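You operate a simulated robot arm through the tools that you are given. There is no shell and no other tool.

You are at the controls of a simulated robot arm. One attempt, no reset.

Task
Close up the air cooler: fan off, pump off, louvres ahead, rack up.
Fine: the drain stays shut.

Only the result counts: the job must be done as asked and must still hold three seconds after the hand-in. Knocking over, shifting, dropping, spilling or breaking anything else fails it.

Robot
A 6-joint arm with a two-finger parallel gripper, fixed in place. Base frame: the origin is on the floor under the middle of its stand, x ahead of it, y to its left, z up. Lengths are in cm, angles in rad, forces in N, time in s.
With the tool pointing down near the work surface it reaches from about 10 to 60 cm from the base axis. Its first joint turns from -2.897 to 2.897 rad. Payload 4.1 kg.
The tool frame sits at the grasp point between the pads (the TCP): z along the fingers, y along the line on which they close. The tips reach 2.3 cm beyond it. Largest opening 9.4 cm; finger width 3.8, thickness 1; the body of the gripper, 5.4 by 9.6 cm, starts 3.9 cm behind the TCP.
Orientation is that of the tool frame in the base frame, as a unit quaternion [w, x, y, z]. With the fingers straight down and closing along the base's y, the tool's x points along the base's -x, its y along +y and its z along -z.

Tools
- The arm moves only by the tool play_rows. Its argument "rows" is a list of rows, each a list of 7 numbers: the shift along the base's x, y, z in mm, then the turn, a rotation vector about the base's x, y, z in rad, then the finger opening in mm, from 0 to 94. In form: [[x, y, z, ax, ay, az, jaw], ...]. A call has 1 to 20 rows; each row is the pose to reach, as a shift and turn from the pose commanded when the call began. Rows are played at 5 a second. More than 5 cm and 0.15 rad between two rows, or a gripper value outside its range, and nothing of the call is played. A pose out of reach is approached as far as the arm can. The call stops where the force on the tool passes 90 N (or 10 N more than at its start, if that is more) or the arm is blocked; 0.2 s more then pass. The fingers move at their own pace (about 4.5 cm/s each) and stop on an object; they squeeze with about 22 N. The grip force told is the motor's: it shows also when the fingers shut on nothing. Time passes only in rows, and 0.2 s behind the last, so rows that repeat a pose let the fingers close. The reply holds the time, the measured pose of the TCP, the force on the tool along the base axes, the opening and the grip force, in the units named above and with some noise, with the torque about the TCP (base axes, N m) and any sound that the robot's microphone picked up, and new pictures: "views" is both (left out), scene, wrist or none.
- Cameras (640 x 400 px; columns grow to the right, rows downward): "scene" is fixed at [4.94, 49.92, 137.58]; the picture's right is [-0.92, -0.39, 0.00], its down [-0.37, 0.87, -0.33] and it looks along [0.13, -0.30, -0.94] (base axes); focal length 228 px, centre (320, 200). "wrist" rides on the gripper at [8.6, 1.6, -7.5] in the tool frame; the picture's right is [-0.18, 0.98, 0.00], its down [-0.58, -0.11, -0.81] and it looks along [-0.79, -0.15, 0.59] (tool axes); focal length 243 px, centre (320, 200). There is no depth. A picture from a camera that has moved, and an enlarged one, comes with that camera's place and axes in the base frame and with its lens.
- move_column(by): slides the trunk up (or, below 0, down) by that many cm; the arm rides with it, the base frame stays. It gives what a move gives, with no picture.
- inspect(camera, box): a new picture of the part [left, top, right, bottom] of that camera's present view, enlarged. No time passes.
- job_done(): hands the job in; it is judged then, once.

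Places have to be worked out from the pictures, the camera data and where the tool is seen. Open the gripper and draw the arm clear of the work before you hand the job in, unless the task says otherwise.

The tools are called after ">>>" as name(argument=value, ...) on one line, values as JSON. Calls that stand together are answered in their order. play_rows: Moves the arm, as the interface text tells. Its arguments: {"type":"object","properties":{"rows":{"type":"array","items":{"type":"array","items":{"type":"number"}}},"views":{"type":"string","enum":["both","scene","wrist","none"]}},"required":["rows"]} The other tools are called the same way: move_column (by) moves the trunk up or down; inspect (camera, box) takes an enlarged picture of a part of a camera's view; job_done () hands the job in.

At the start:

```text
clock: 0.0
tcp_pos: [8.26, 35.81, 111.3]
ee_rot: [0.0, 0.0, 1.0, -0.001]
force: [-0.7, 0.1, -0.9]
torque: [0.0, 0.0, 0.02]
width: 9.41
grasp_force: 0.0
trunk travel left (down, up): [-45.0, 14.0]
```

scene: 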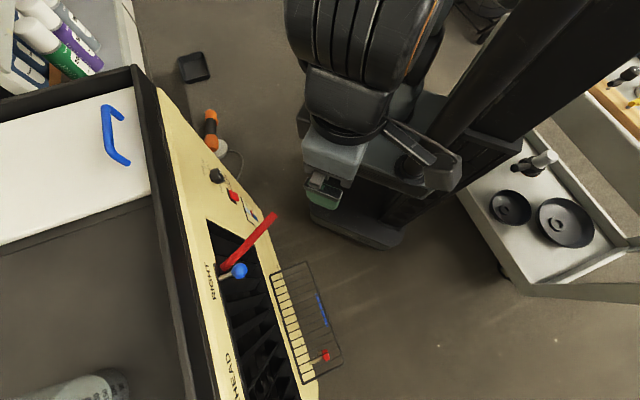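
wrist: 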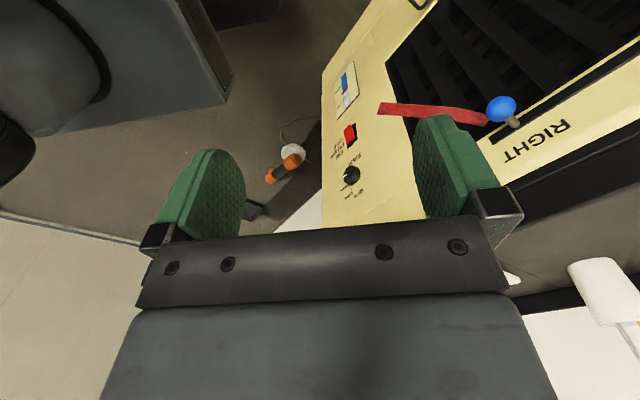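

I'll start by looking closely at the cooler's panel in both cameras to find the knob, switch, louvre lever and rack.

>>> inspect(camera="scene", box=[180, 140, 300, 230])

>>> inspect(camera="scene", box=[190, 200, 370, 400])

>>> inspect(camera="wrist", box=[310, 50, 430, 220])

>>> inspect(camera="wrist", box=[360, 0, 640, 200])

```text
4.44 times, centred on (240, 185) of scene
camera zoom: at [4.94, 49.92, 137.58], right [-0.92, -0.39, 0.0], down [-0.37, 0.87, -0.33], along [0.13, -0.3, -0.94], focal length 1011 px, centre (676, 267)
```

zoom: 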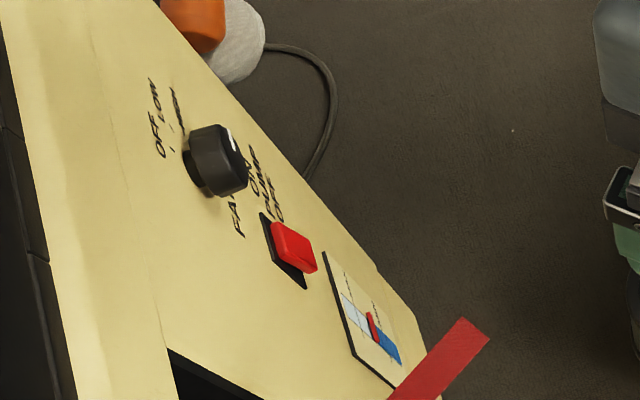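

```text
2.00 times, centred on (280, 300) of scene
camera zoom: at [4.94, 49.92, 137.58], right [-0.92, -0.39, 0.0], down [-0.37, 0.87, -0.33], along [0.13, -0.3, -0.94], focal length 455 px, centre (400, 0)
```

zoom: 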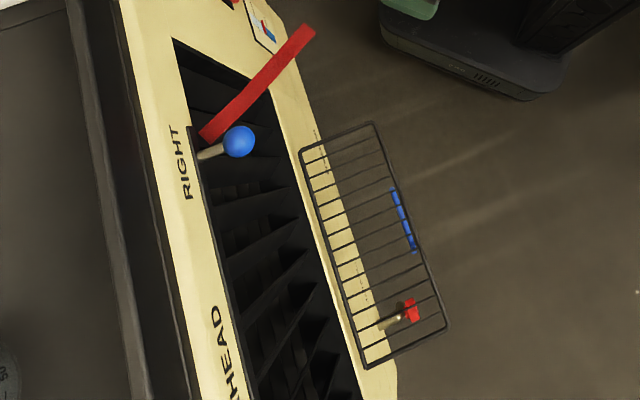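

```text
2.35 times, centred on (370, 135) of wrist
camera zoom: at [-0.39, 37.34, 118.76], right [0.18, 0.98, 0.0], down [0.58, -0.11, 0.81], along [0.79, -0.15, -0.59], focal length 571 px, centre (202, 353)
```

zoom: 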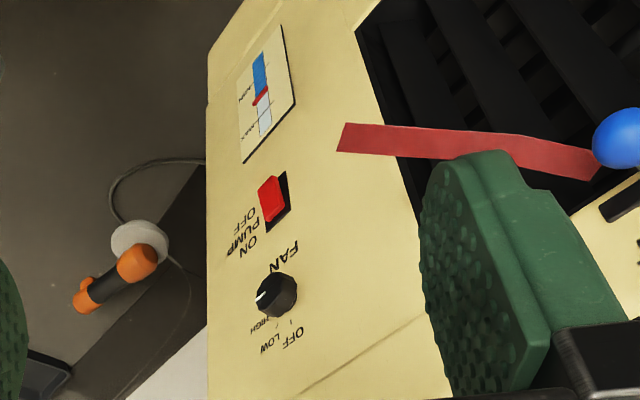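

```text
2.00 times, centred on (500, 100) of wrist
camera zoom: at [-0.39, 37.34, 118.76], right [0.18, 0.98, 0.0], down [0.58, -0.11, 0.81], along [0.79, -0.15, -0.59], focal length 485 px, centre (-40, 400)
```

zoom: 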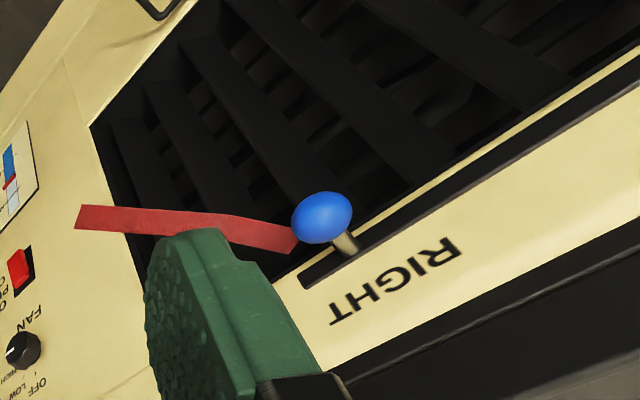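

The readings put the fan knob near (41, 37, 82), the pump rocker near (41, 37, 68) and the blue louvre ball near (19, 54, 95), so the cooler's face stands diagonally about 53 cm from the base. I'll draw the arm back from it and yaw the wrist camera to look squarely at the face.

>>> play_rows(rows=[[14, -23, 0, 0, 0, 0.13, 94], [28, -46, 0, 0, 0, 0.26, 94], [42, -69, 0, 0, 0, 0.39, 94], [56, -92, 0, 0, 0, 0.52, 94], [70, -115, 0, 0, 0, 0.65, 94], [84, -138, 0, 0, 0, 0.78, 94], [97, -158, 0, 0, 0, 0.9, 94], [97, -158, 0, 0, 0, 0.9, 94]], views="both")

```text
clock: 1.8
tcp_pos: [17.98, 19.99, 111.44]
ee_rot: [-0.001, -0.436, 0.9, 0.0]
force: [-0.9, 0.4, 0.2]
torque: [-0.01, 0.0, -0.01]
width: 9.41
grasp_force: 0.1
trunk travel left (down, up): [-45.0, 14.0]
camera wrist: at [11.36, 14.1, 118.83], right [-0.66, 0.75, 0.0], down [0.45, 0.39, 0.81], along [0.61, 0.53, -0.59], focal length 243 px, centre (320, 200)
```

scene: 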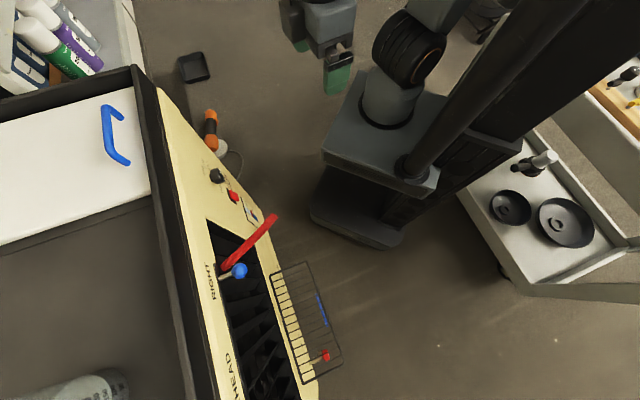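
wrist: 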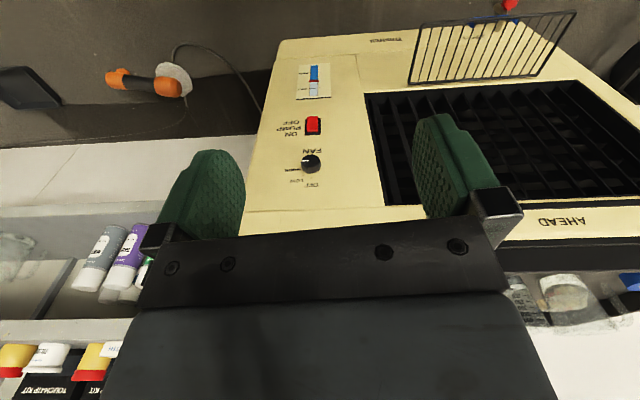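

The face is now nearly square to the camera. I'll enlarge the controls, louvre and rack areas to measure them.

>>> inspect(camera="wrist", box=[270, 50, 370, 200])

>>> inspect(camera="wrist", box=[360, 0, 640, 130])

>>> inspect(camera="wrist", box=[380, 60, 640, 260])

>>> inspect(camera="scene", box=[250, 240, 360, 400])

```text
2.67 times, centred on (320, 125) of wrist
camera zoom: at [11.36, 14.1, 118.83], right [-0.66, 0.75, 0.0], down [0.45, 0.39, 0.81], along [0.61, 0.53, -0.59], focal length 647 px, centre (320, 400)
```

zoom: 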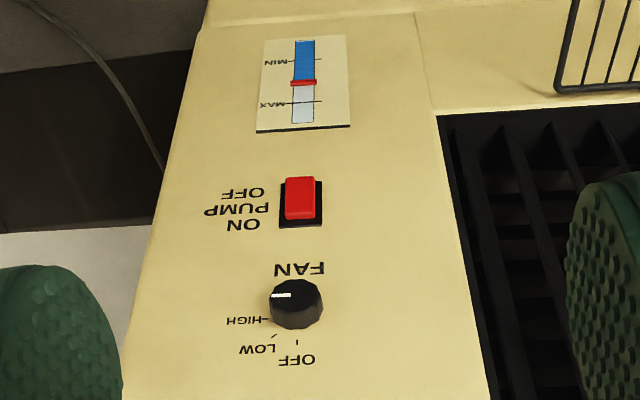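

```text
2.29 times, centred on (500, 65) of wrist
camera zoom: at [11.36, 14.1, 118.83], right [-0.66, 0.75, 0.0], down [0.45, 0.39, 0.81], along [0.61, 0.53, -0.59], focal length 555 px, centre (-91, 509)
```

zoom: 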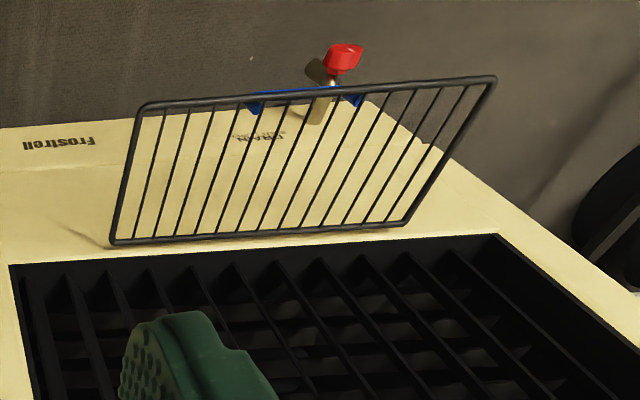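

```text
2.00 times, centred on (510, 160) of wrist
camera zoom: at [11.36, 14.1, 118.83], right [-0.66, 0.75, 0.0], down [0.45, 0.39, 0.81], along [0.61, 0.53, -0.59], focal length 485 px, centre (-60, 280)
```

zoom: 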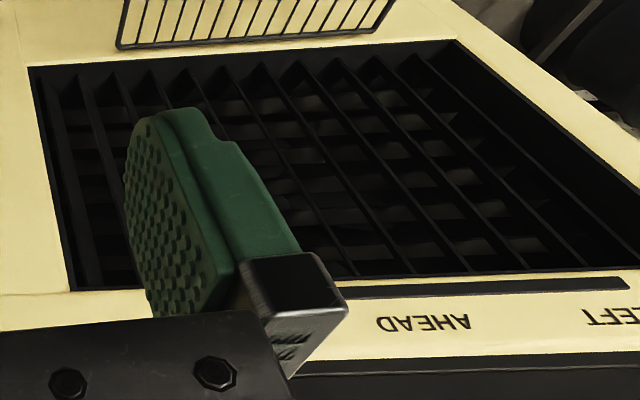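

```text
2.50 times, centred on (305, 320) of scene
camera zoom: at [4.94, 49.92, 137.58], right [-0.92, -0.39, 0.0], down [-0.37, 0.87, -0.33], along [0.13, -0.3, -0.94], focal length 569 px, centre (358, -100)
```

zoom: 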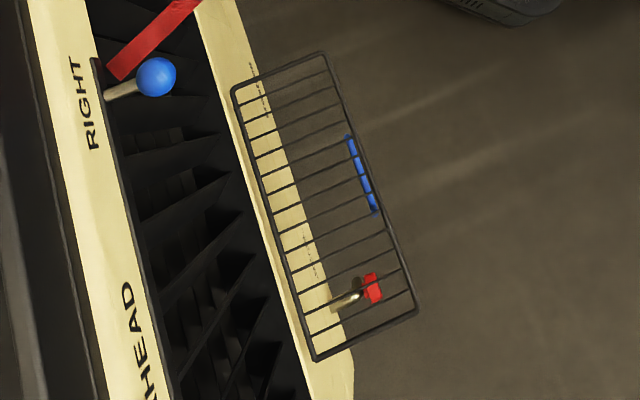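

Triangulating gives the face as a vertical plane with its normal at 45° and n=(x+y)/√2≈55.5. The knob is at (40.6, 36.9, 82.4) pointing at HIGH with OFF at the top, the rocker is at z≈68 with OFF at the bottom, AHEAD is about 14.5 cm to the left of the ball, and the rack is a level shelf at z≈51. I'll lower the trunk so the arm can work at knob height.

>>> move_column(by=-29)

```text
clock: 4.7
tcp_pos: [18.08, 19.96, 82.37]
ee_rot: [0.0, -0.434, 0.901, 0.0]
force: [0.9, -0.1, -0.6]
torque: [0.01, -0.04, 0.02]
width: 9.37
grasp_force: 0.1
trunk travel left (down, up): [-16.0, 43.0]
```

The trunk is down and the TCP is at (18.1, 20.0, 82.4). Next I'll square the yaw to 45° and move out in front of the knob, still well clear of the face.

>>> play_rows(rows=[[27, 16, 0, 0, 0, -0.05, 94], [54, 32, 0, 0, 0, -0.1146, 94], [81, 48, 0, 0, 0, -0.1146, 94], [108, 64, 0, 0, 0, -0.1146, 94], [134, 80, 0, 0, 0, -0.1146, 94], [134, 80, 0, 0, 0, -0.1146, 94]], views="both")

```text
clock: 6.1
tcp_pos: [31.39, 28.01, 82.52]
ee_rot: [0.001, -0.383, 0.924, 0.001]
force: [1.2, -0.5, -0.2]
torque: [0.0, 0.02, -0.01]
width: 9.41
grasp_force: 0.1
trunk travel left (down, up): [-16.0, 43.0]
camera wrist: at [24.16, 22.97, 89.84], right [-0.56, 0.83, 0.0], down [0.49, 0.33, 0.81], along [0.67, 0.46, -0.59], focal length 243 px, centre (320, 200)
```

scene: 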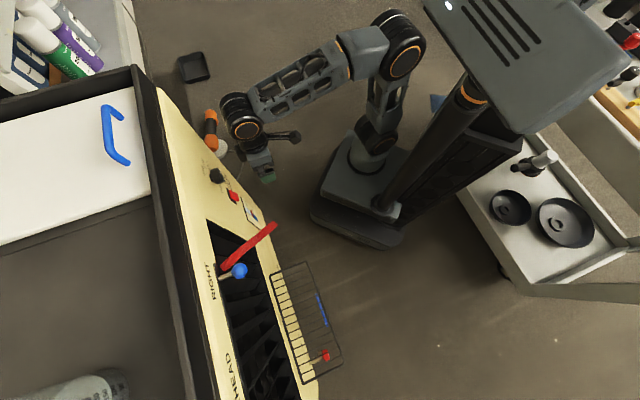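
wrist: 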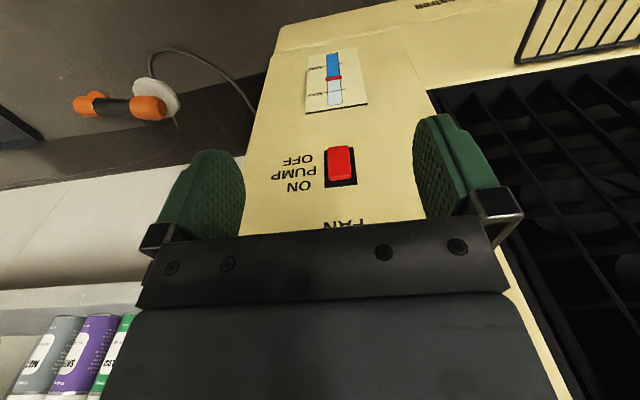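

The arm stands over the knob column with the tool straight down. Now I'll tilt the tool about the TCP so the fingers point horizontally at the face.

>>> play_rows(rows=[[0, 0, 0, 0.101, -0.101, 0, 94], [0, 0, 0, 0.202, -0.202, 0, 94], [0, 0, 0, 0.303, -0.303, 0, 94], [0, 0, 0, 0.404, -0.404, 0, 94], [0, 0, 0, 0.505, -0.505, 0, 94], [0, 0, 0, 0.606, -0.606, 0, 94], [0, 0, 0, 0.707, -0.707, 0, 94], [0, 0, 0, 0.808, -0.808, 0, 94], [0, 0, 0, 0.909, -0.909, 0, 94], [0, 0, 0, 1.01, -1.01, 0, 94], [0, 0, 0, 1.111, -1.111, 0, 94], [0, 0, 0, 1.111, -1.111, 0, 94]], views="both")

```text
clock: 8.7
tcp_pos: [31.49, 31.87, 83.49]
ee_rot: [0.654, -0.269, 0.654, 0.269]
force: [0.1, -0.6, -0.6]
torque: [0.01, -0.02, 0.02]
width: 9.39
grasp_force: 0.0
out of reach, approached as far as the arm can: row 8, 9, 10, 11, 12
trunk travel left (down, up): [-16.0, 43.0]
camera wrist: at [25.16, 27.69, 74.86], right [-0.69, 0.7, 0.18], down [-0.5, -0.65, 0.58], along [0.52, 0.31, 0.79], focal length 243 px, centre (320, 200)
```

scene: 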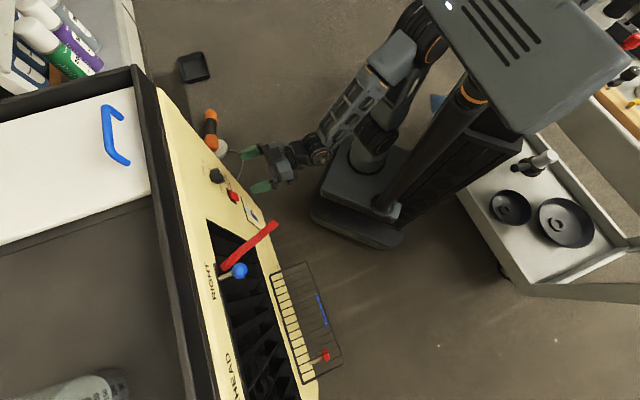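
wrist: 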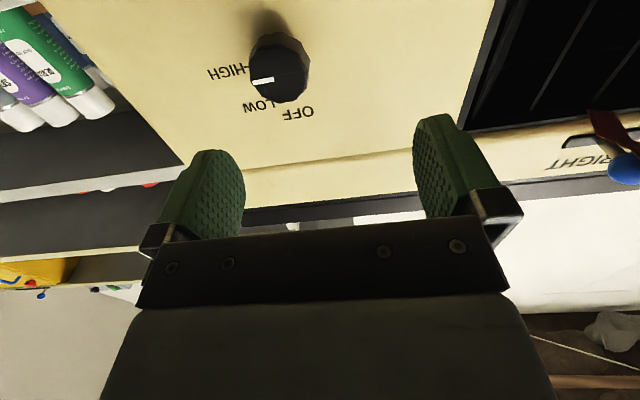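

The tool is now horizontal and pointing at the face (z-axis ≈ (0.71, 0.70, 0)), though it sits slightly off the commanded position. I'll zoom in on the knob to refine its axis and front.

>>> inspect(camera="wrist", box=[200, 0, 360, 130])

>>> inspect(camera="scene", box=[190, 130, 310, 220])

```text
3.08 times, centred on (280, 65) of wrist
camera zoom: at [25.16, 27.69, 74.86], right [-0.69, 0.7, 0.18], down [-0.5, -0.65, 0.58], along [0.52, 0.31, 0.79], focal length 746 px, centre (443, 615)
```

zoom: 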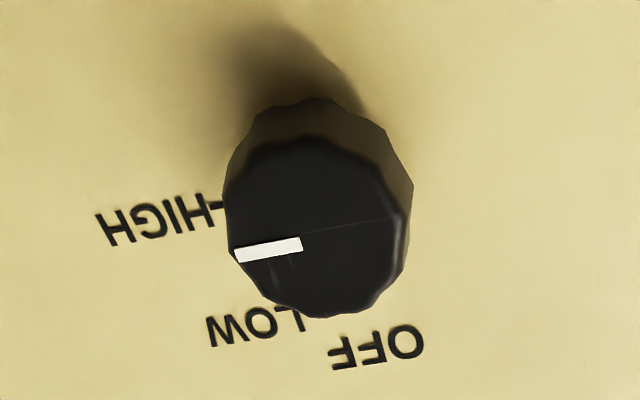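

```text
4.44 times, centred on (250, 175) of scene
camera zoom: at [4.94, 49.92, 137.58], right [-0.92, -0.39, 0.0], down [-0.37, 0.87, -0.33], along [0.13, -0.3, -0.94], focal length 1011 px, centre (631, 311)
```

zoom: 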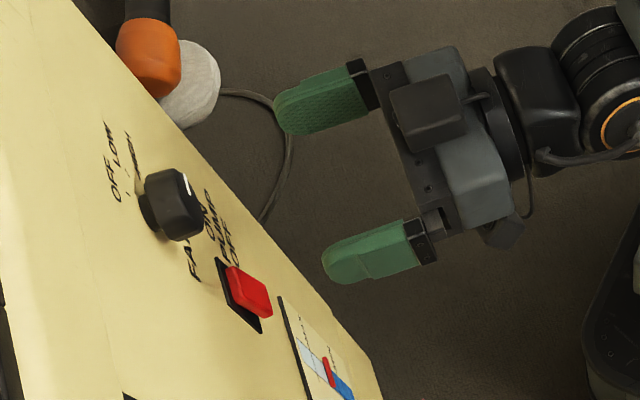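

The knob front centre works out at u≈2.6, n≈54.2, z≈82.3 and the face at n≈55.7, with a knob diameter of about 4 cm. Because the last rows were out of reach, I'll make a small 3 cm advance to see which commanded pose the offsets count from.

>>> play_rows(rows=[[10, 10, 0, 0, 0, 0, 94], [21, 21, 0, 0, 0, 0, 94], [21, 21, 0, 0, 0, 0, 94]], views="none")

```text
clock: 9.5
tcp_pos: [33.39, 34.29, 83.74]
ee_rot: [0.654, -0.268, 0.655, 0.268]
force: [-0.1, 0.5, -0.9]
torque: [0.0, 0.02, 0.02]
width: 9.37
grasp_force: 0.1
out of reach, approached as far as the arm can: row 1, 2, 3
trunk travel left (down, up): [-16.0, 43.0]
```

Offsets count from the pose actually approached, and it's still slightly limited because the arm is folded close. I'll move to directly in front of the knob axis at n≈49, where the arm is less folded.

>>> play_rows(rows=[[16, -8, -7, 0, 0, 0, 94], [31, -15, -14, 0, 0, 0, 94], [31, -15, -14, 0, 0, 0, 94]], views="wrist")

```text
clock: 10.3
tcp_pos: [33.41, 34.5, 83.55]
ee_rot: [0.654, -0.269, 0.653, 0.269]
force: [-0.3, -0.3, -0.7]
torque: [0.0, 0.01, -0.05]
width: 9.4
grasp_force: 0.1
out of reach, approached as far as the arm can: row 1, 2, 3
trunk travel left (down, up): [-16.0, 43.0]
camera wrist: at [26.89, 30.24, 74.86], right [-0.69, 0.7, 0.18], down [-0.5, -0.64, 0.58], along [0.53, 0.31, 0.79], focal length 243 px, centre (320, 200)
```

wrist: 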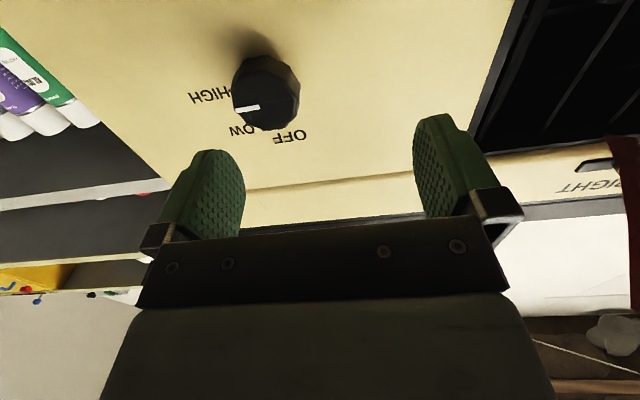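

The arm did not follow: it seems limited by wrist flexion because the shoulder is too high relative to this horizontal pose. I'll lower the trunk fully so the forearm lies flatter, and the fingertips stay about 5 cm clear of the face.

>>> move_column(by=-16)

```text
clock: 12.2
tcp_pos: [33.38, 34.4, 67.53]
ee_rot: [0.654, -0.269, 0.654, 0.269]
force: [-0.8, 0.2, 0.3]
torque: [0.02, -0.03, 0.0]
width: 9.43
grasp_force: 0.1
trunk travel left (down, up): [0.0, 59.0]
```

Now I'll raise the TCP straight up about 15 cm back to knob height with the lower shoulder.

>>> play_rows(rows=[[0, 0, 30, 0, 0, 0, 94], [0, 0, 60, 0, 0, 0, 94], [0, 0, 90, 0, 0, 0, 94], [0, 0, 120, 0, 0, 0, 94], [0, 0, 150, 0, 0, 0, 94], [0, 0, 150, 0, 0, 0, 94]], views="both")

```text
clock: 13.6
tcp_pos: [33.38, 34.48, 82.48]
ee_rot: [0.654, -0.269, 0.654, 0.268]
force: [0.4, -0.3, 0.2]
torque: [-0.03, 0.0, -0.03]
width: 9.4
grasp_force: 0.1
trunk travel left (down, up): [0.0, 59.0]
camera wrist: at [26.95, 30.29, 73.91], right [-0.69, 0.7, 0.18], down [-0.5, -0.64, 0.58], along [0.53, 0.31, 0.79], focal length 243 px, centre (320, 200)
```

scene: 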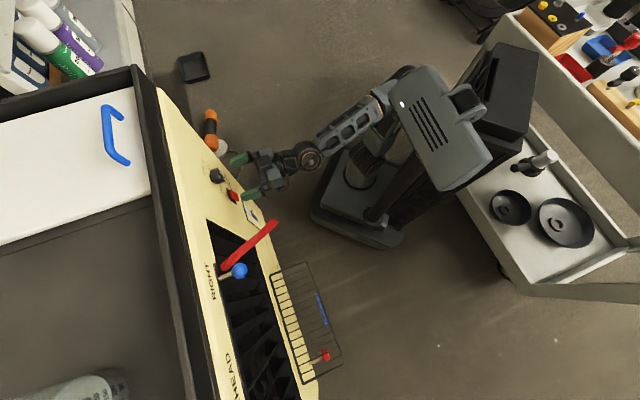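
wrist: 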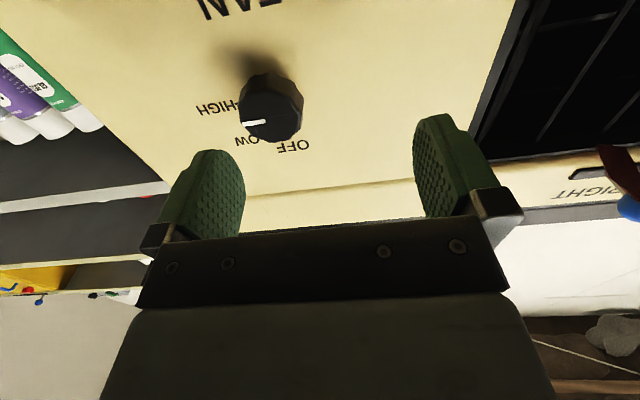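

The pose is now followed exactly with no reach warning. Next I'll slide sideways 3.4 cm to line up with the knob axis.

>>> play_rows(rows=[[12, -12, -1, 0, 0, 0, 94], [24, -24, -2, 0, 0, 0, 94], [24, -24, -2, 0, 0, 0, 94]], views="both")

>>> inspect(camera="scene", box=[190, 130, 310, 220])

>>> inspect(camera="wrist", box=[180, 40, 480, 230])

```text
clock: 14.3
tcp_pos: [35.79, 32.07, 82.41]
ee_rot: [0.654, -0.268, 0.655, 0.267]
force: [-0.2, 0.5, 0.2]
torque: [0.0, 0.0, 0.0]
width: 9.39
grasp_force: 0.0
trunk travel left (down, up): [0.0, 59.0]
camera wrist: at [29.36, 27.89, 73.72], right [-0.69, 0.7, 0.18], down [-0.5, -0.64, 0.58], along [0.53, 0.31, 0.79], focal length 243 px, centre (320, 200)
```

scene: 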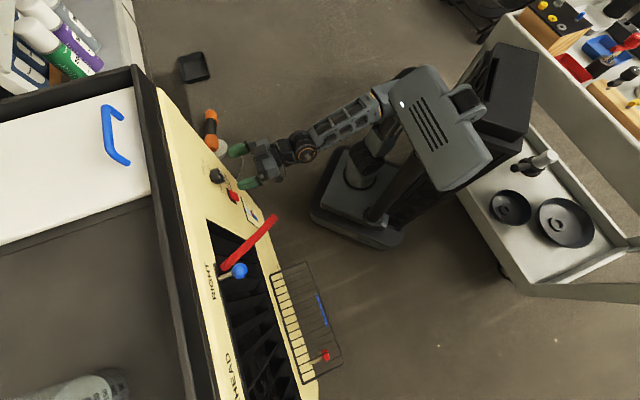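
wrist: 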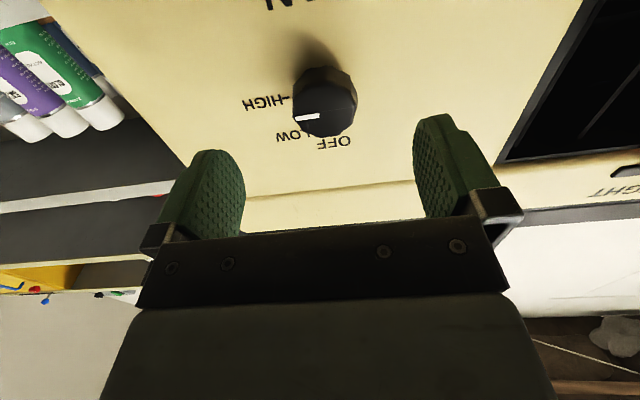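

```text
4.44 times, centred on (250, 175) of scene
camera zoom: at [4.94, 49.92, 137.58], right [-0.92, -0.39, 0.0], down [-0.37, 0.87, -0.33], along [0.13, -0.3, -0.94], focal length 1011 px, centre (631, 311)
```

zoom: 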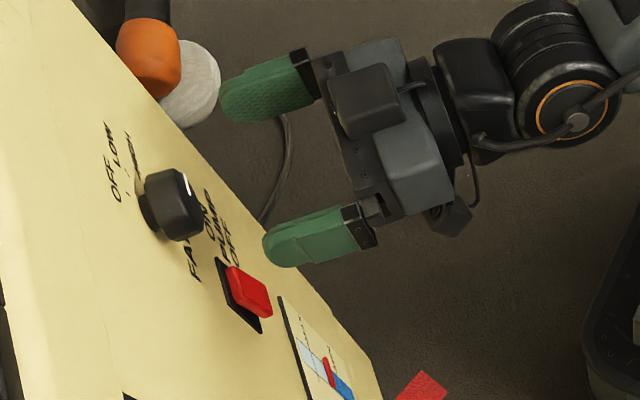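

```text
2.11 times, centred on (330, 135) of wrist
camera zoom: at [29.36, 27.89, 73.72], right [-0.69, 0.7, 0.18], down [-0.5, -0.64, 0.58], along [0.53, 0.31, 0.79], focal length 511 px, centre (299, 337)
```

zoom: 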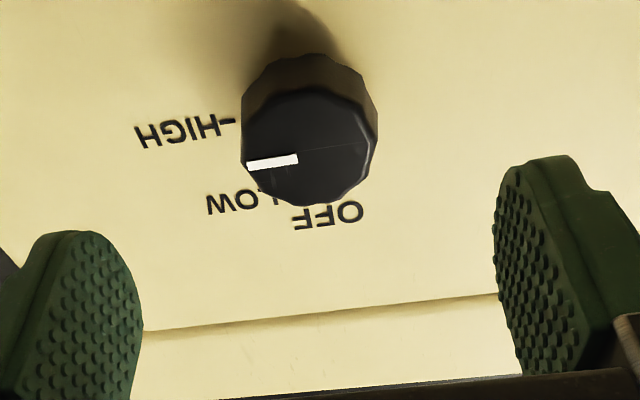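

The TCP (u=2.63, n=47.98, z=82.4) agrees with the re-measured knob axis to within 2 mm. Next I'll advance 4.5 cm so the fingertips straddle the knob without touching the face.

>>> play_rows(rows=[[10, 10, 0, 0, 0, 0, 80], [20, 20, 0, 0, 0, 0, 75], [28, 28, 0, 0, 0, 0, 75], [32, 32, 0, 0, 0, 0, 75], [32, 32, 0, 0, 0, 0, 75]], views="both")

>>> inspect(camera="scene", box=[190, 130, 310, 220])

```text
clock: 15.6
tcp_pos: [38.89, 35.36, 82.5]
ee_rot: [0.654, -0.267, 0.656, 0.266]
force: [0.1, 0.1, 0.6]
torque: [-0.01, 0.03, 0.01]
width: 7.49
grasp_force: 0.0
trunk travel left (down, up): [0.0, 59.0]
camera wrist: at [32.31, 31.29, 73.81], right [-0.69, 0.7, 0.18], down [-0.5, -0.64, 0.58], along [0.53, 0.31, 0.79], focal length 243 px, centre (320, 200)
```

scene: 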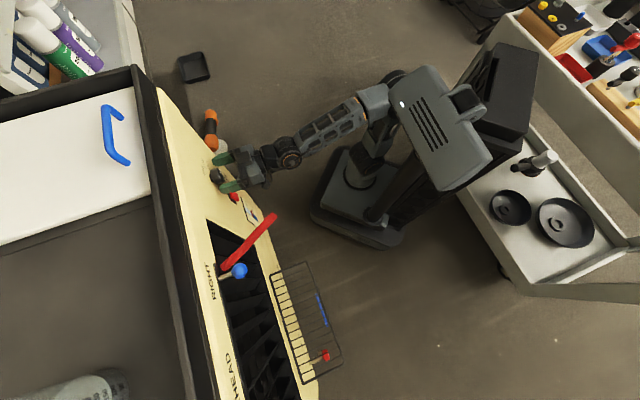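
wrist: 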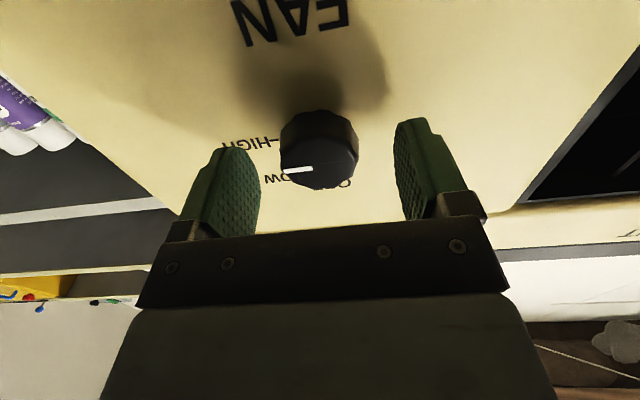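

```text
4.44 times, centred on (250, 175) of scene
camera zoom: at [4.94, 49.92, 137.58], right [-0.92, -0.39, 0.0], down [-0.37, 0.87, -0.33], along [0.13, -0.3, -0.94], focal length 1011 px, centre (631, 311)
```

zoom: 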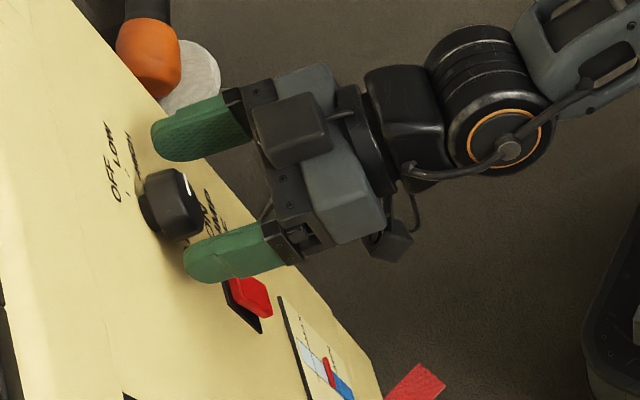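

No contact force yet; the tips should be at n≈54.8. I'll check the overlap with the knob close up before going further.

>>> inspect(camera="wrist", box=[180, 80, 480, 240])

>>> inspect(camera="scene", box=[200, 145, 264, 205])

```text
2.13 times, centred on (330, 160) of wrist
camera zoom: at [32.31, 31.29, 73.81], right [-0.69, 0.7, 0.18], down [-0.5, -0.64, 0.58], along [0.53, 0.31, 0.79], focal length 518 px, centre (299, 285)
```

zoom: 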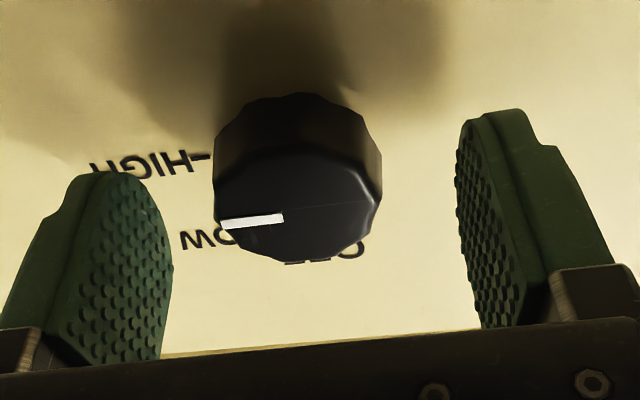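

```text
6.67 times, centred on (232, 175) of scene
camera zoom: at [4.94, 49.92, 137.58], right [-0.92, -0.39, 0.0], down [-0.37, 0.87, -0.33], along [0.13, -0.3, -0.94], focal length 1517 px, centre (907, 367)
```

zoom: 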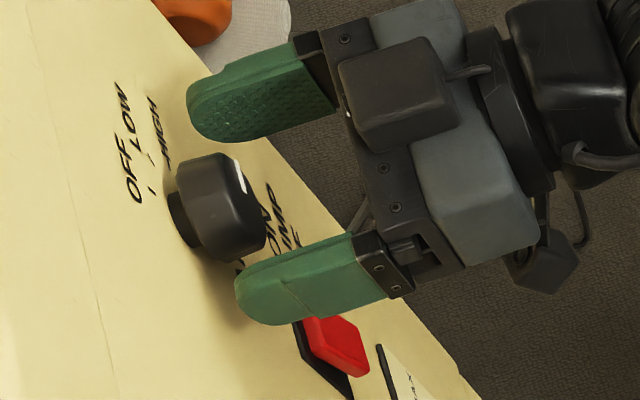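

The knob is centred between the pads to about 1 mm, and the tips overlap its body by roughly 1 cm. I'll advance 4 mm more and then close on it.

>>> play_rows(rows=[[1.5, 1.5, 0, 0, 0, 0, 75], [3, 3, 0, 0, 0, 0, 75], [3, 3, 0, 0, 0, 0, 60], [3, 3, 0, 0, 0, 0, 45], [3, 3, 0, 0, 0, 0, 30], [3, 3, 0, 0, 0, 0, 30], [3, 3, 0, 0, 0, 0, 30]], views="both")

>>> inspect(camera="wrist", box=[180, 80, 480, 240])

>>> inspect(camera="scene", box=[200, 145, 264, 205])

```text
clock: 17.1
tcp_pos: [39.13, 35.63, 82.36]
ee_rot: [0.655, -0.265, 0.656, 0.265]
force: [6.0, -2.7, -0.4]
torque: [0.05, -0.02, 0.42]
width: 4.16
grasp_force: 45.1
out of reach, approached as far as the arm can: row 2, 3, 4, 5, 6, 7
trunk travel left (down, up): [0.0, 59.0]
camera wrist: at [32.59, 31.48, 73.74], right [-0.68, 0.7, 0.18], down [-0.5, -0.64, 0.58], along [0.53, 0.31, 0.79], focal length 243 px, centre (320, 200)
```

scene: 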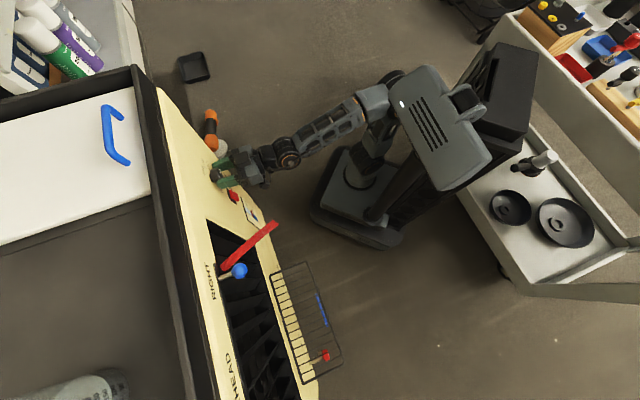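
wrist: 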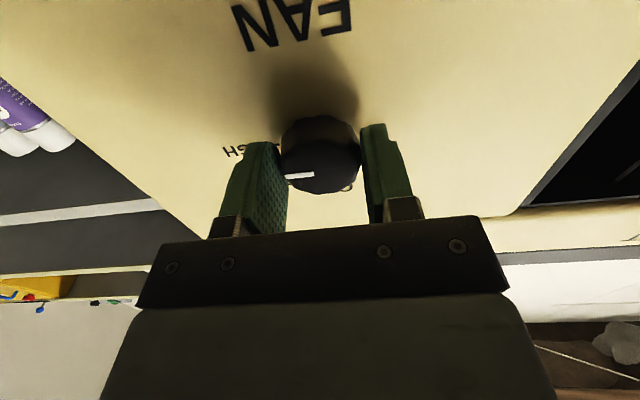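

```text
2.13 times, centred on (330, 160) of wrist
camera zoom: at [32.59, 31.48, 73.74], right [-0.68, 0.7, 0.18], down [-0.5, -0.64, 0.58], along [0.53, 0.31, 0.79], focal length 518 px, centre (299, 285)
```

zoom: 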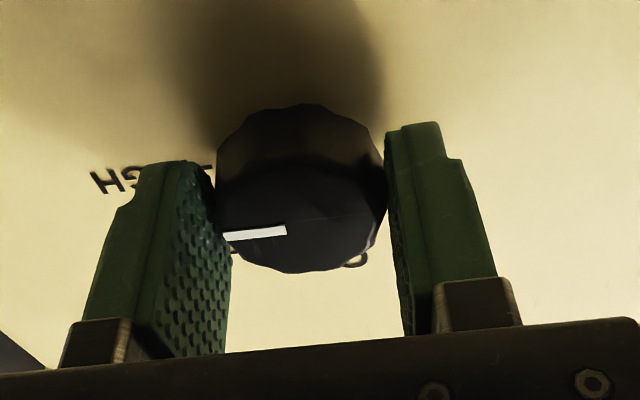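

```text
6.67 times, centred on (232, 175) of scene
camera zoom: at [4.94, 49.92, 137.58], right [-0.92, -0.39, 0.0], down [-0.37, 0.87, -0.33], along [0.13, -0.3, -0.94], focal length 1517 px, centre (907, 367)
```

zoom: 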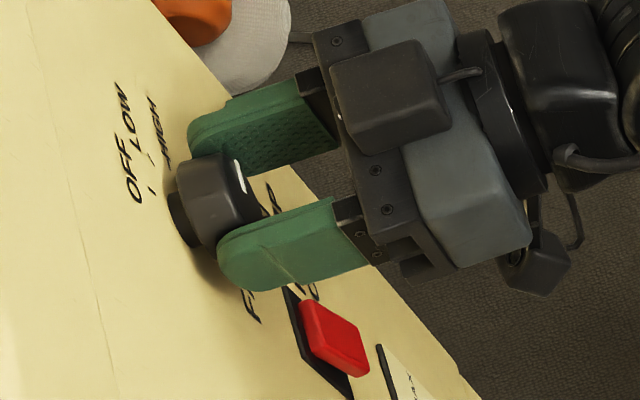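

The knob is gripped (4.16 cm, 45 N). Now I'll turn it 90° counter-clockwise as seen facing the panel, about -m, from HIGH through LOW to OFF.

>>> play_rows(rows=[[0, 0, 0, -0.101, -0.101, 0, 30], [0, 0, 0, -0.202, -0.202, 0, 30], [0, 0, 0, -0.303, -0.303, 0, 30], [0, 0, 0, -0.404, -0.404, 0, 30], [0, 0, 0, -0.505, -0.505, 0, 30], [0, 0, 0, -0.555, -0.555, 0, 30]], views="both")

>>> inspect(camera="scene", box=[200, 145, 264, 205])

>>> inspect(camera="wrist", box=[180, 80, 480, 240])

```text
clock: 18.6
tcp_pos: [39.11, 35.52, 82.43]
ee_rot: [0.708, -0.497, 0.503, -0.003]
force: [28.3, -19.4, -0.2]
torque: [-0.15, 0.17, -0.04]
width: 4.19
grasp_force: 44.7
trunk travel left (down, up): [0.0, 59.0]
camera wrist: at [37.25, 26.73, 75.12], right [-0.58, 0.59, -0.56], down [-0.81, -0.32, 0.49], along [0.11, 0.74, 0.67], focal length 243 px, centre (320, 200)
```

scene: 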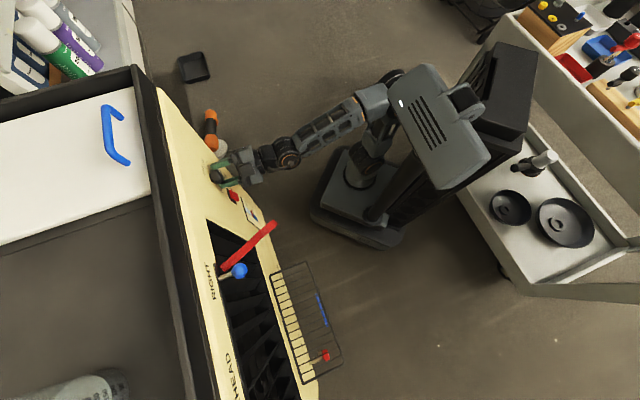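
wrist: 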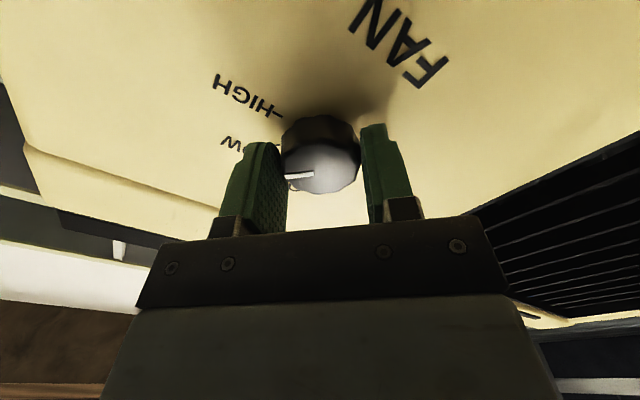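

```text
6.67 times, centred on (232, 175) of scene
camera zoom: at [4.94, 49.92, 137.58], right [-0.92, -0.39, 0.0], down [-0.37, 0.87, -0.33], along [0.13, -0.3, -0.94], focal length 1517 px, centre (907, 367)
```

zoom: 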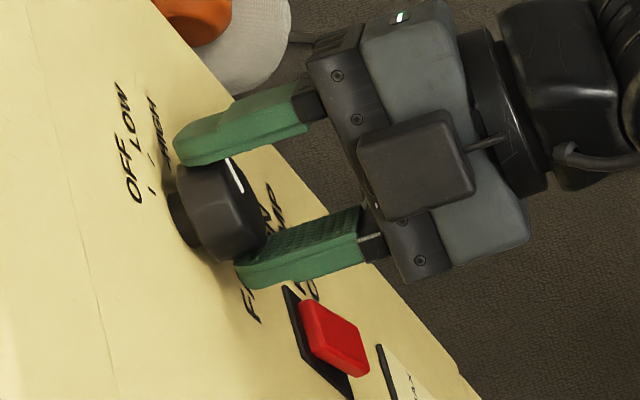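

```text
2.13 times, centred on (330, 160) of wrist
camera zoom: at [37.25, 26.73, 75.12], right [-0.58, 0.59, -0.56], down [-0.81, -0.32, 0.49], along [0.11, 0.74, 0.67], focal length 518 px, centre (299, 285)
```

zoom: 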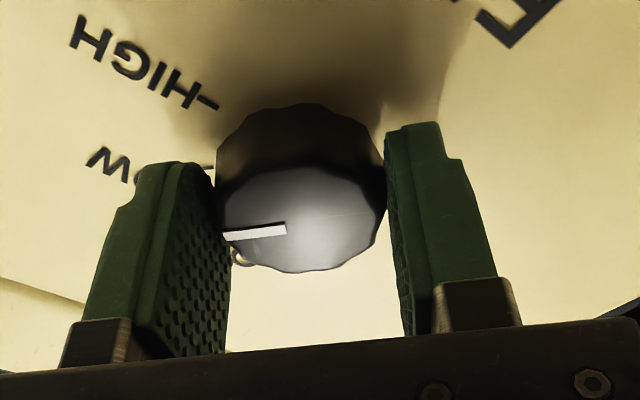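

The knob turned with the gripper and now points at LOW. I'll ease off the sideways load by 1 mm and turn the remaining 45° to OFF.

>>> play_rows(rows=[[0.4, -0.4, 0, -0.1, -0.1, 0, 30], [0.7, -0.7, 0, -0.2, -0.2, 0, 30], [0.7, -0.7, 0, -0.3, -0.3, 0, 30], [0.7, -0.7, 0, -0.4, -0.4, 0, 30], [0.7, -0.7, 0, -0.5, -0.5, 0, 30], [0.7, -0.7, 0, -0.555, -0.555, 0, 30], [0.7, -0.7, 0, -0.555, -0.555, 0, 30]], views="both")

>>> inspect(camera="scene", box=[200, 145, 264, 205])

>>> inspect(camera="wrist", box=[180, 80, 480, 240])

```text
clock: 20.1
tcp_pos: [38.63, 35.95, 82.44]
ee_rot: [0.653, -0.653, 0.27, -0.272]
force: [-11.0, 8.7, 1.4]
torque: [0.1, 0.54, 1.29]
width: 4.18
grasp_force: 44.9
out of reach, approached as far as the arm can: row 3, 4, 5, 6, 7
trunk travel left (down, up): [0.0, 59.0]
camera wrist: at [39.38, 24.52, 80.86], right [-0.13, 0.13, -0.98], down [-0.98, -0.15, 0.11], along [-0.14, 0.98, 0.15], focal length 243 px, centre (320, 200)
```

scene: 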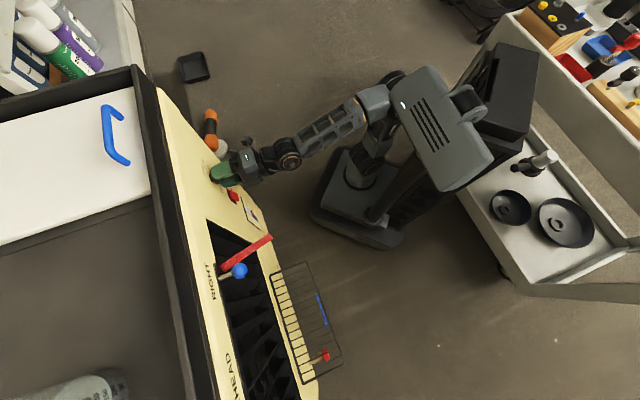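
wrist: 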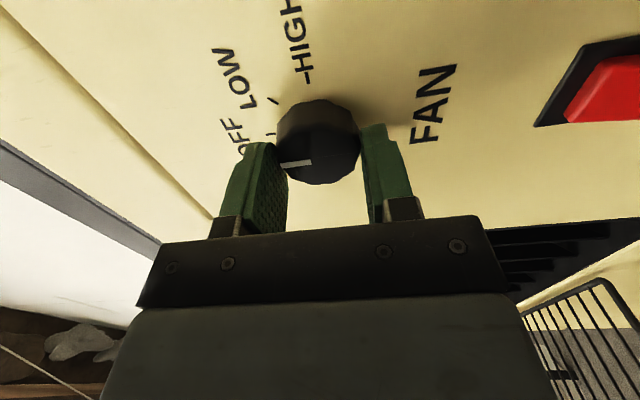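

```text
6.67 times, centred on (232, 175) of scene
camera zoom: at [4.94, 49.92, 137.58], right [-0.92, -0.39, 0.0], down [-0.37, 0.87, -0.33], along [0.13, -0.3, -0.94], focal length 1517 px, centre (907, 367)
```

zoom: 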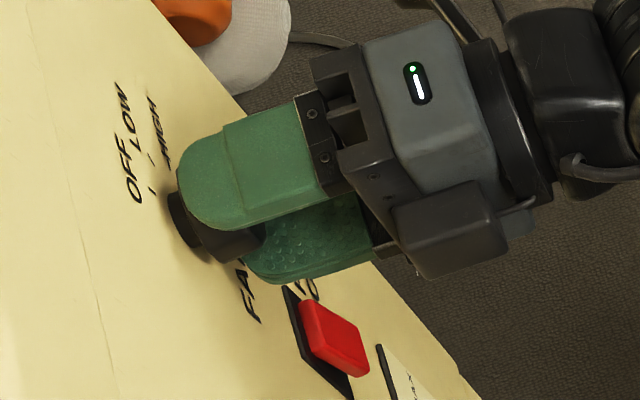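

```text
2.13 times, centred on (330, 160) of wrist
camera zoom: at [39.38, 24.52, 80.86], right [-0.13, 0.13, -0.98], down [-0.98, -0.15, 0.11], along [-0.14, 0.98, 0.15], focal length 518 px, centre (299, 285)
```

zoom: 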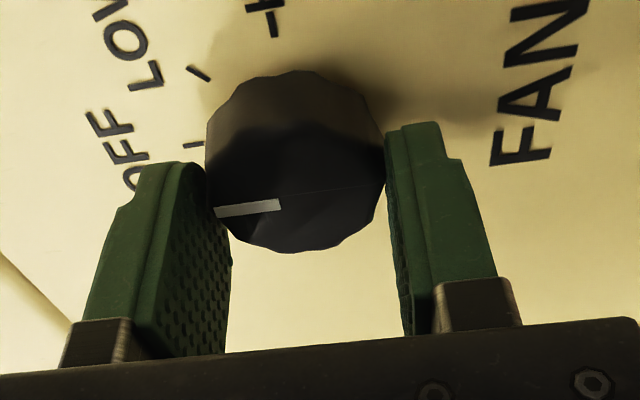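

The pointer is now parallel to the OFF tick at the top of the dial and the ribbon has begun to drop. I'll open the fingers and back straight out.

>>> play_rows(rows=[[0, 0, 0, 0, 0, 0, 60], [0, 0, 0, 0, 0, 0, 80], [-7, -7, 0, 0, 0, 0, 80], [-21, -21, 0, 0, 0, 0, 80], [-42, -42, 0, 0, 0, 0, 80], [-56, -56, 0, 0, 0, 0, 80], [-56, -56, 0, 0, 0, 0, 80]], views="both")

>>> inspect(camera="scene", box=[195, 140, 285, 270])

>>> inspect(camera="wrist", box=[160, 0, 640, 240])

```text
clock: 21.8
tcp_pos: [33.28, 30.08, 82.39]
ee_rot: [0.655, -0.651, 0.271, -0.271]
force: [-0.1, -0.7, -1.2]
torque: [0.01, 0.0, -0.02]
width: 7.99
grasp_force: 0.0
trunk travel left (down, up): [0.0, 59.0]
camera wrist: at [34.03, 18.65, 80.72], right [-0.13, 0.14, -0.98], down [-0.98, -0.16, 0.1], along [-0.14, 0.98, 0.15], focal length 243 px, centre (320, 200)
```

scene: 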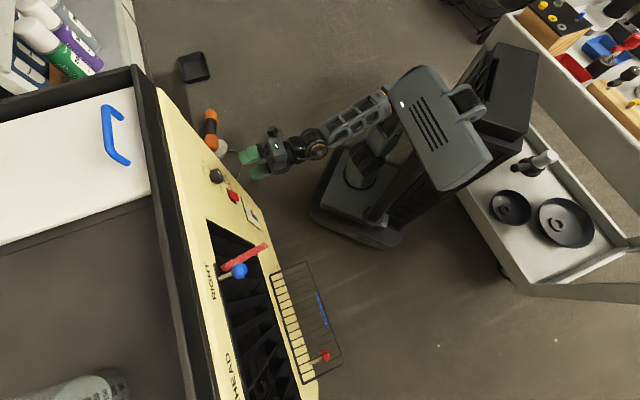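
wrist: 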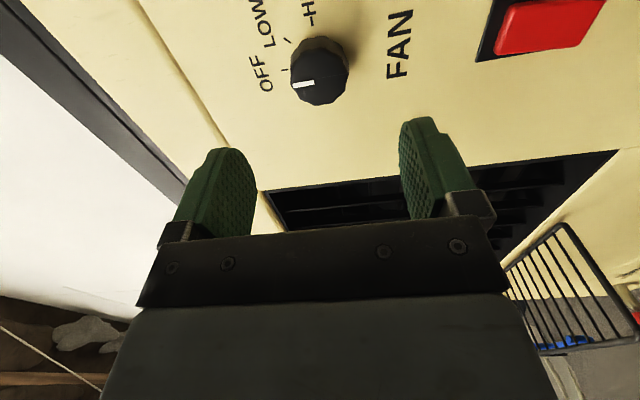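

```text
3.08 times, centred on (240, 205) of scene
camera zoom: at [4.94, 49.92, 137.58], right [-0.92, -0.39, 0.0], down [-0.37, 0.87, -0.33], along [0.13, -0.3, -0.94], focal length 700 px, centre (566, 185)
```

zoom: 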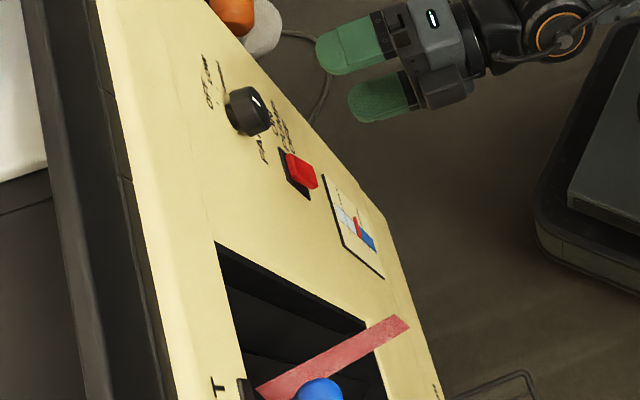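

```text
1.33 times, centred on (400, 120) of wrist
camera zoom: at [34.03, 18.65, 80.72], right [-0.13, 0.14, -0.98], down [-0.98, -0.16, 0.1], along [-0.14, 0.98, 0.15], focal length 324 px, centre (213, 307)
```

zoom: 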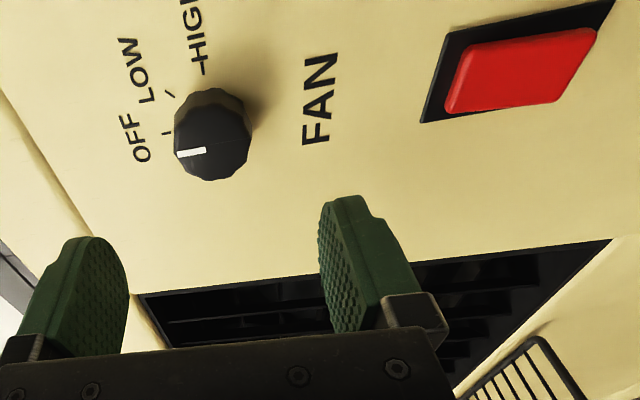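

The knob reads OFF and the ribbon is sinking as the fan runs down. The rocker spans z≈65.3–70 and u≈1–4 with its lower (OFF) end standing proud, so I'll close the fingers and drop down in front of that lower end.

>>> play_rows(rows=[[0, 0, -40, 0, 0, 0, 40], [0, 0, -80, 0, 0, 0, 0], [1, -1, -120, 0, 0, 0, 0], [2, -2, -163, 0, 0, 0, 0], [15, 11, -163, 0, 0, 0, 0], [29, 25, -163, 0, 0, 0, 0], [36, 32, -163, 0, 0, 0, 0], [36, 32, -163, 0, 0, 0, 0]], views="both")

>>> inspect(camera="scene", box=[205, 160, 275, 220])

>>> inspect(camera="wrist", box=[160, 0, 480, 240])

```text
clock: 23.6
tcp_pos: [33.69, 35.26, 67.03]
ee_rot: [0.654, -0.651, 0.273, -0.273]
force: [0.3, 0.1, -0.1]
torque: [-0.03, 0.0, -0.03]
width: 0.0
grasp_force: 21.4
out of reach, approached as far as the arm can: row 2, 3, 4, 5, 6, 7, 8
trunk travel left (down, up): [0.0, 59.0]
camera wrist: at [34.47, 23.75, 65.29], right [-0.13, 0.13, -0.98], down [-0.98, -0.15, 0.11], along [-0.14, 0.98, 0.15], focal length 243 px, centre (320, 200)
```

scene: 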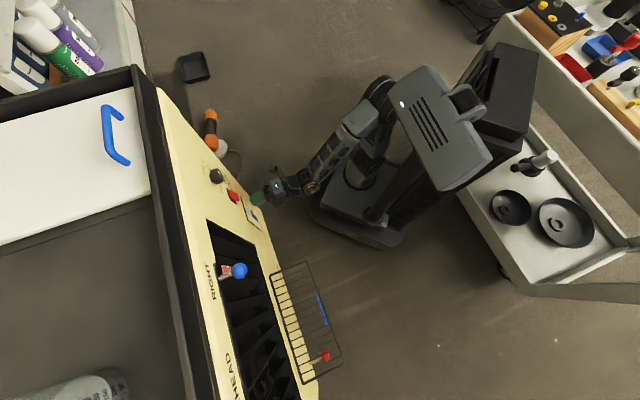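
wrist: 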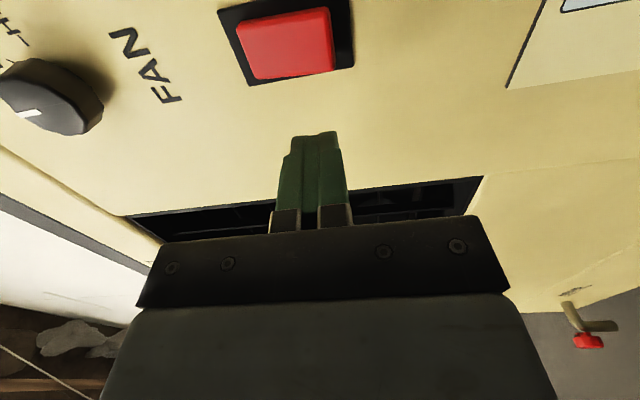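

```text
6.67 times, centred on (240, 190) of scene
camera zoom: at [4.94, 49.92, 137.58], right [-0.92, -0.39, 0.0], down [-0.37, 0.87, -0.33], along [0.13, -0.3, -0.94], focal length 1517 px, centre (853, 267)
```

zoom: 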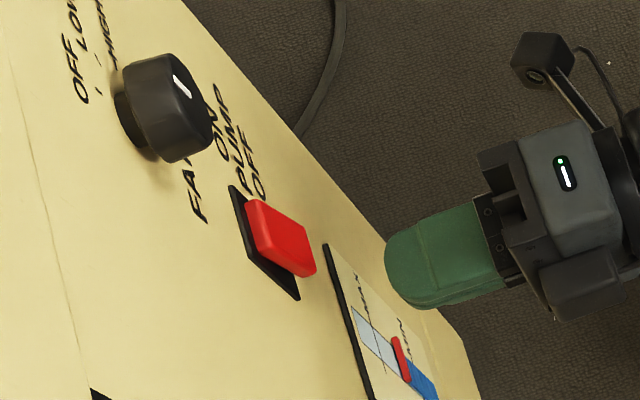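

```text
1.67 times, centred on (320, 120) of wrist
camera zoom: at [34.47, 23.75, 65.29], right [-0.13, 0.13, -0.98], down [-0.98, -0.15, 0.11], along [-0.14, 0.98, 0.15], focal length 404 px, centre (320, 333)
```

zoom: 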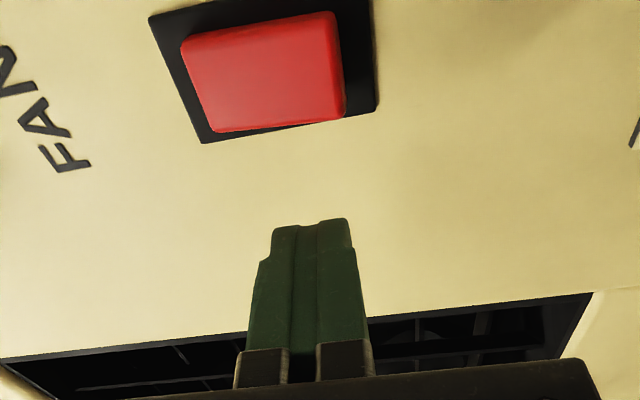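

The horizontal pose again drifted sideways (u≈-1.1, z≈67) because of a joint limit. I'll look at the arm's posture to understand which joint is limiting.

>>> inspect(camera="scene", box=[230, 60, 430, 250])

>>> inspect(camera="scene", box=[240, 150, 340, 220])

```text
2.11 times, centred on (330, 155) of scene
camera zoom: at [4.94, 49.92, 137.58], right [-0.92, -0.39, 0.0], down [-0.37, 0.87, -0.33], along [0.13, -0.3, -0.94], focal length 479 px, centre (299, 295)
```

zoom: 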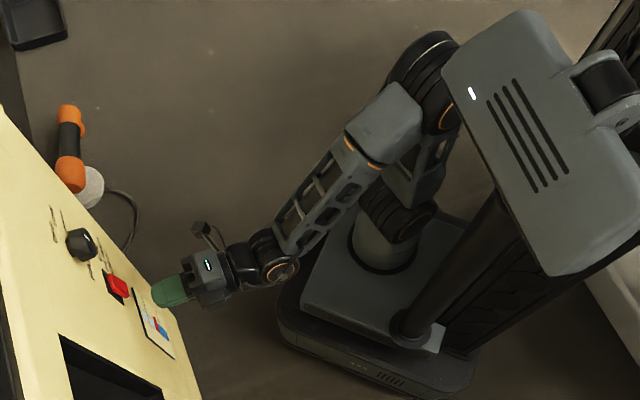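

```text
5.71 times, centred on (290, 185) of scene
camera zoom: at [4.94, 49.92, 137.58], right [-0.92, -0.39, 0.0], down [-0.37, 0.87, -0.33], along [0.13, -0.3, -0.94], focal length 1300 px, centre (491, 286)
```

zoom: 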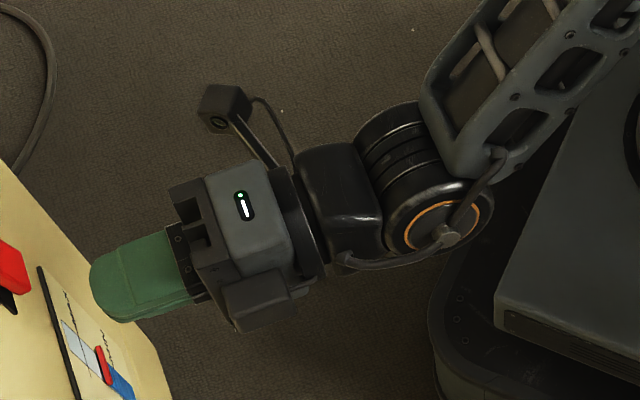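

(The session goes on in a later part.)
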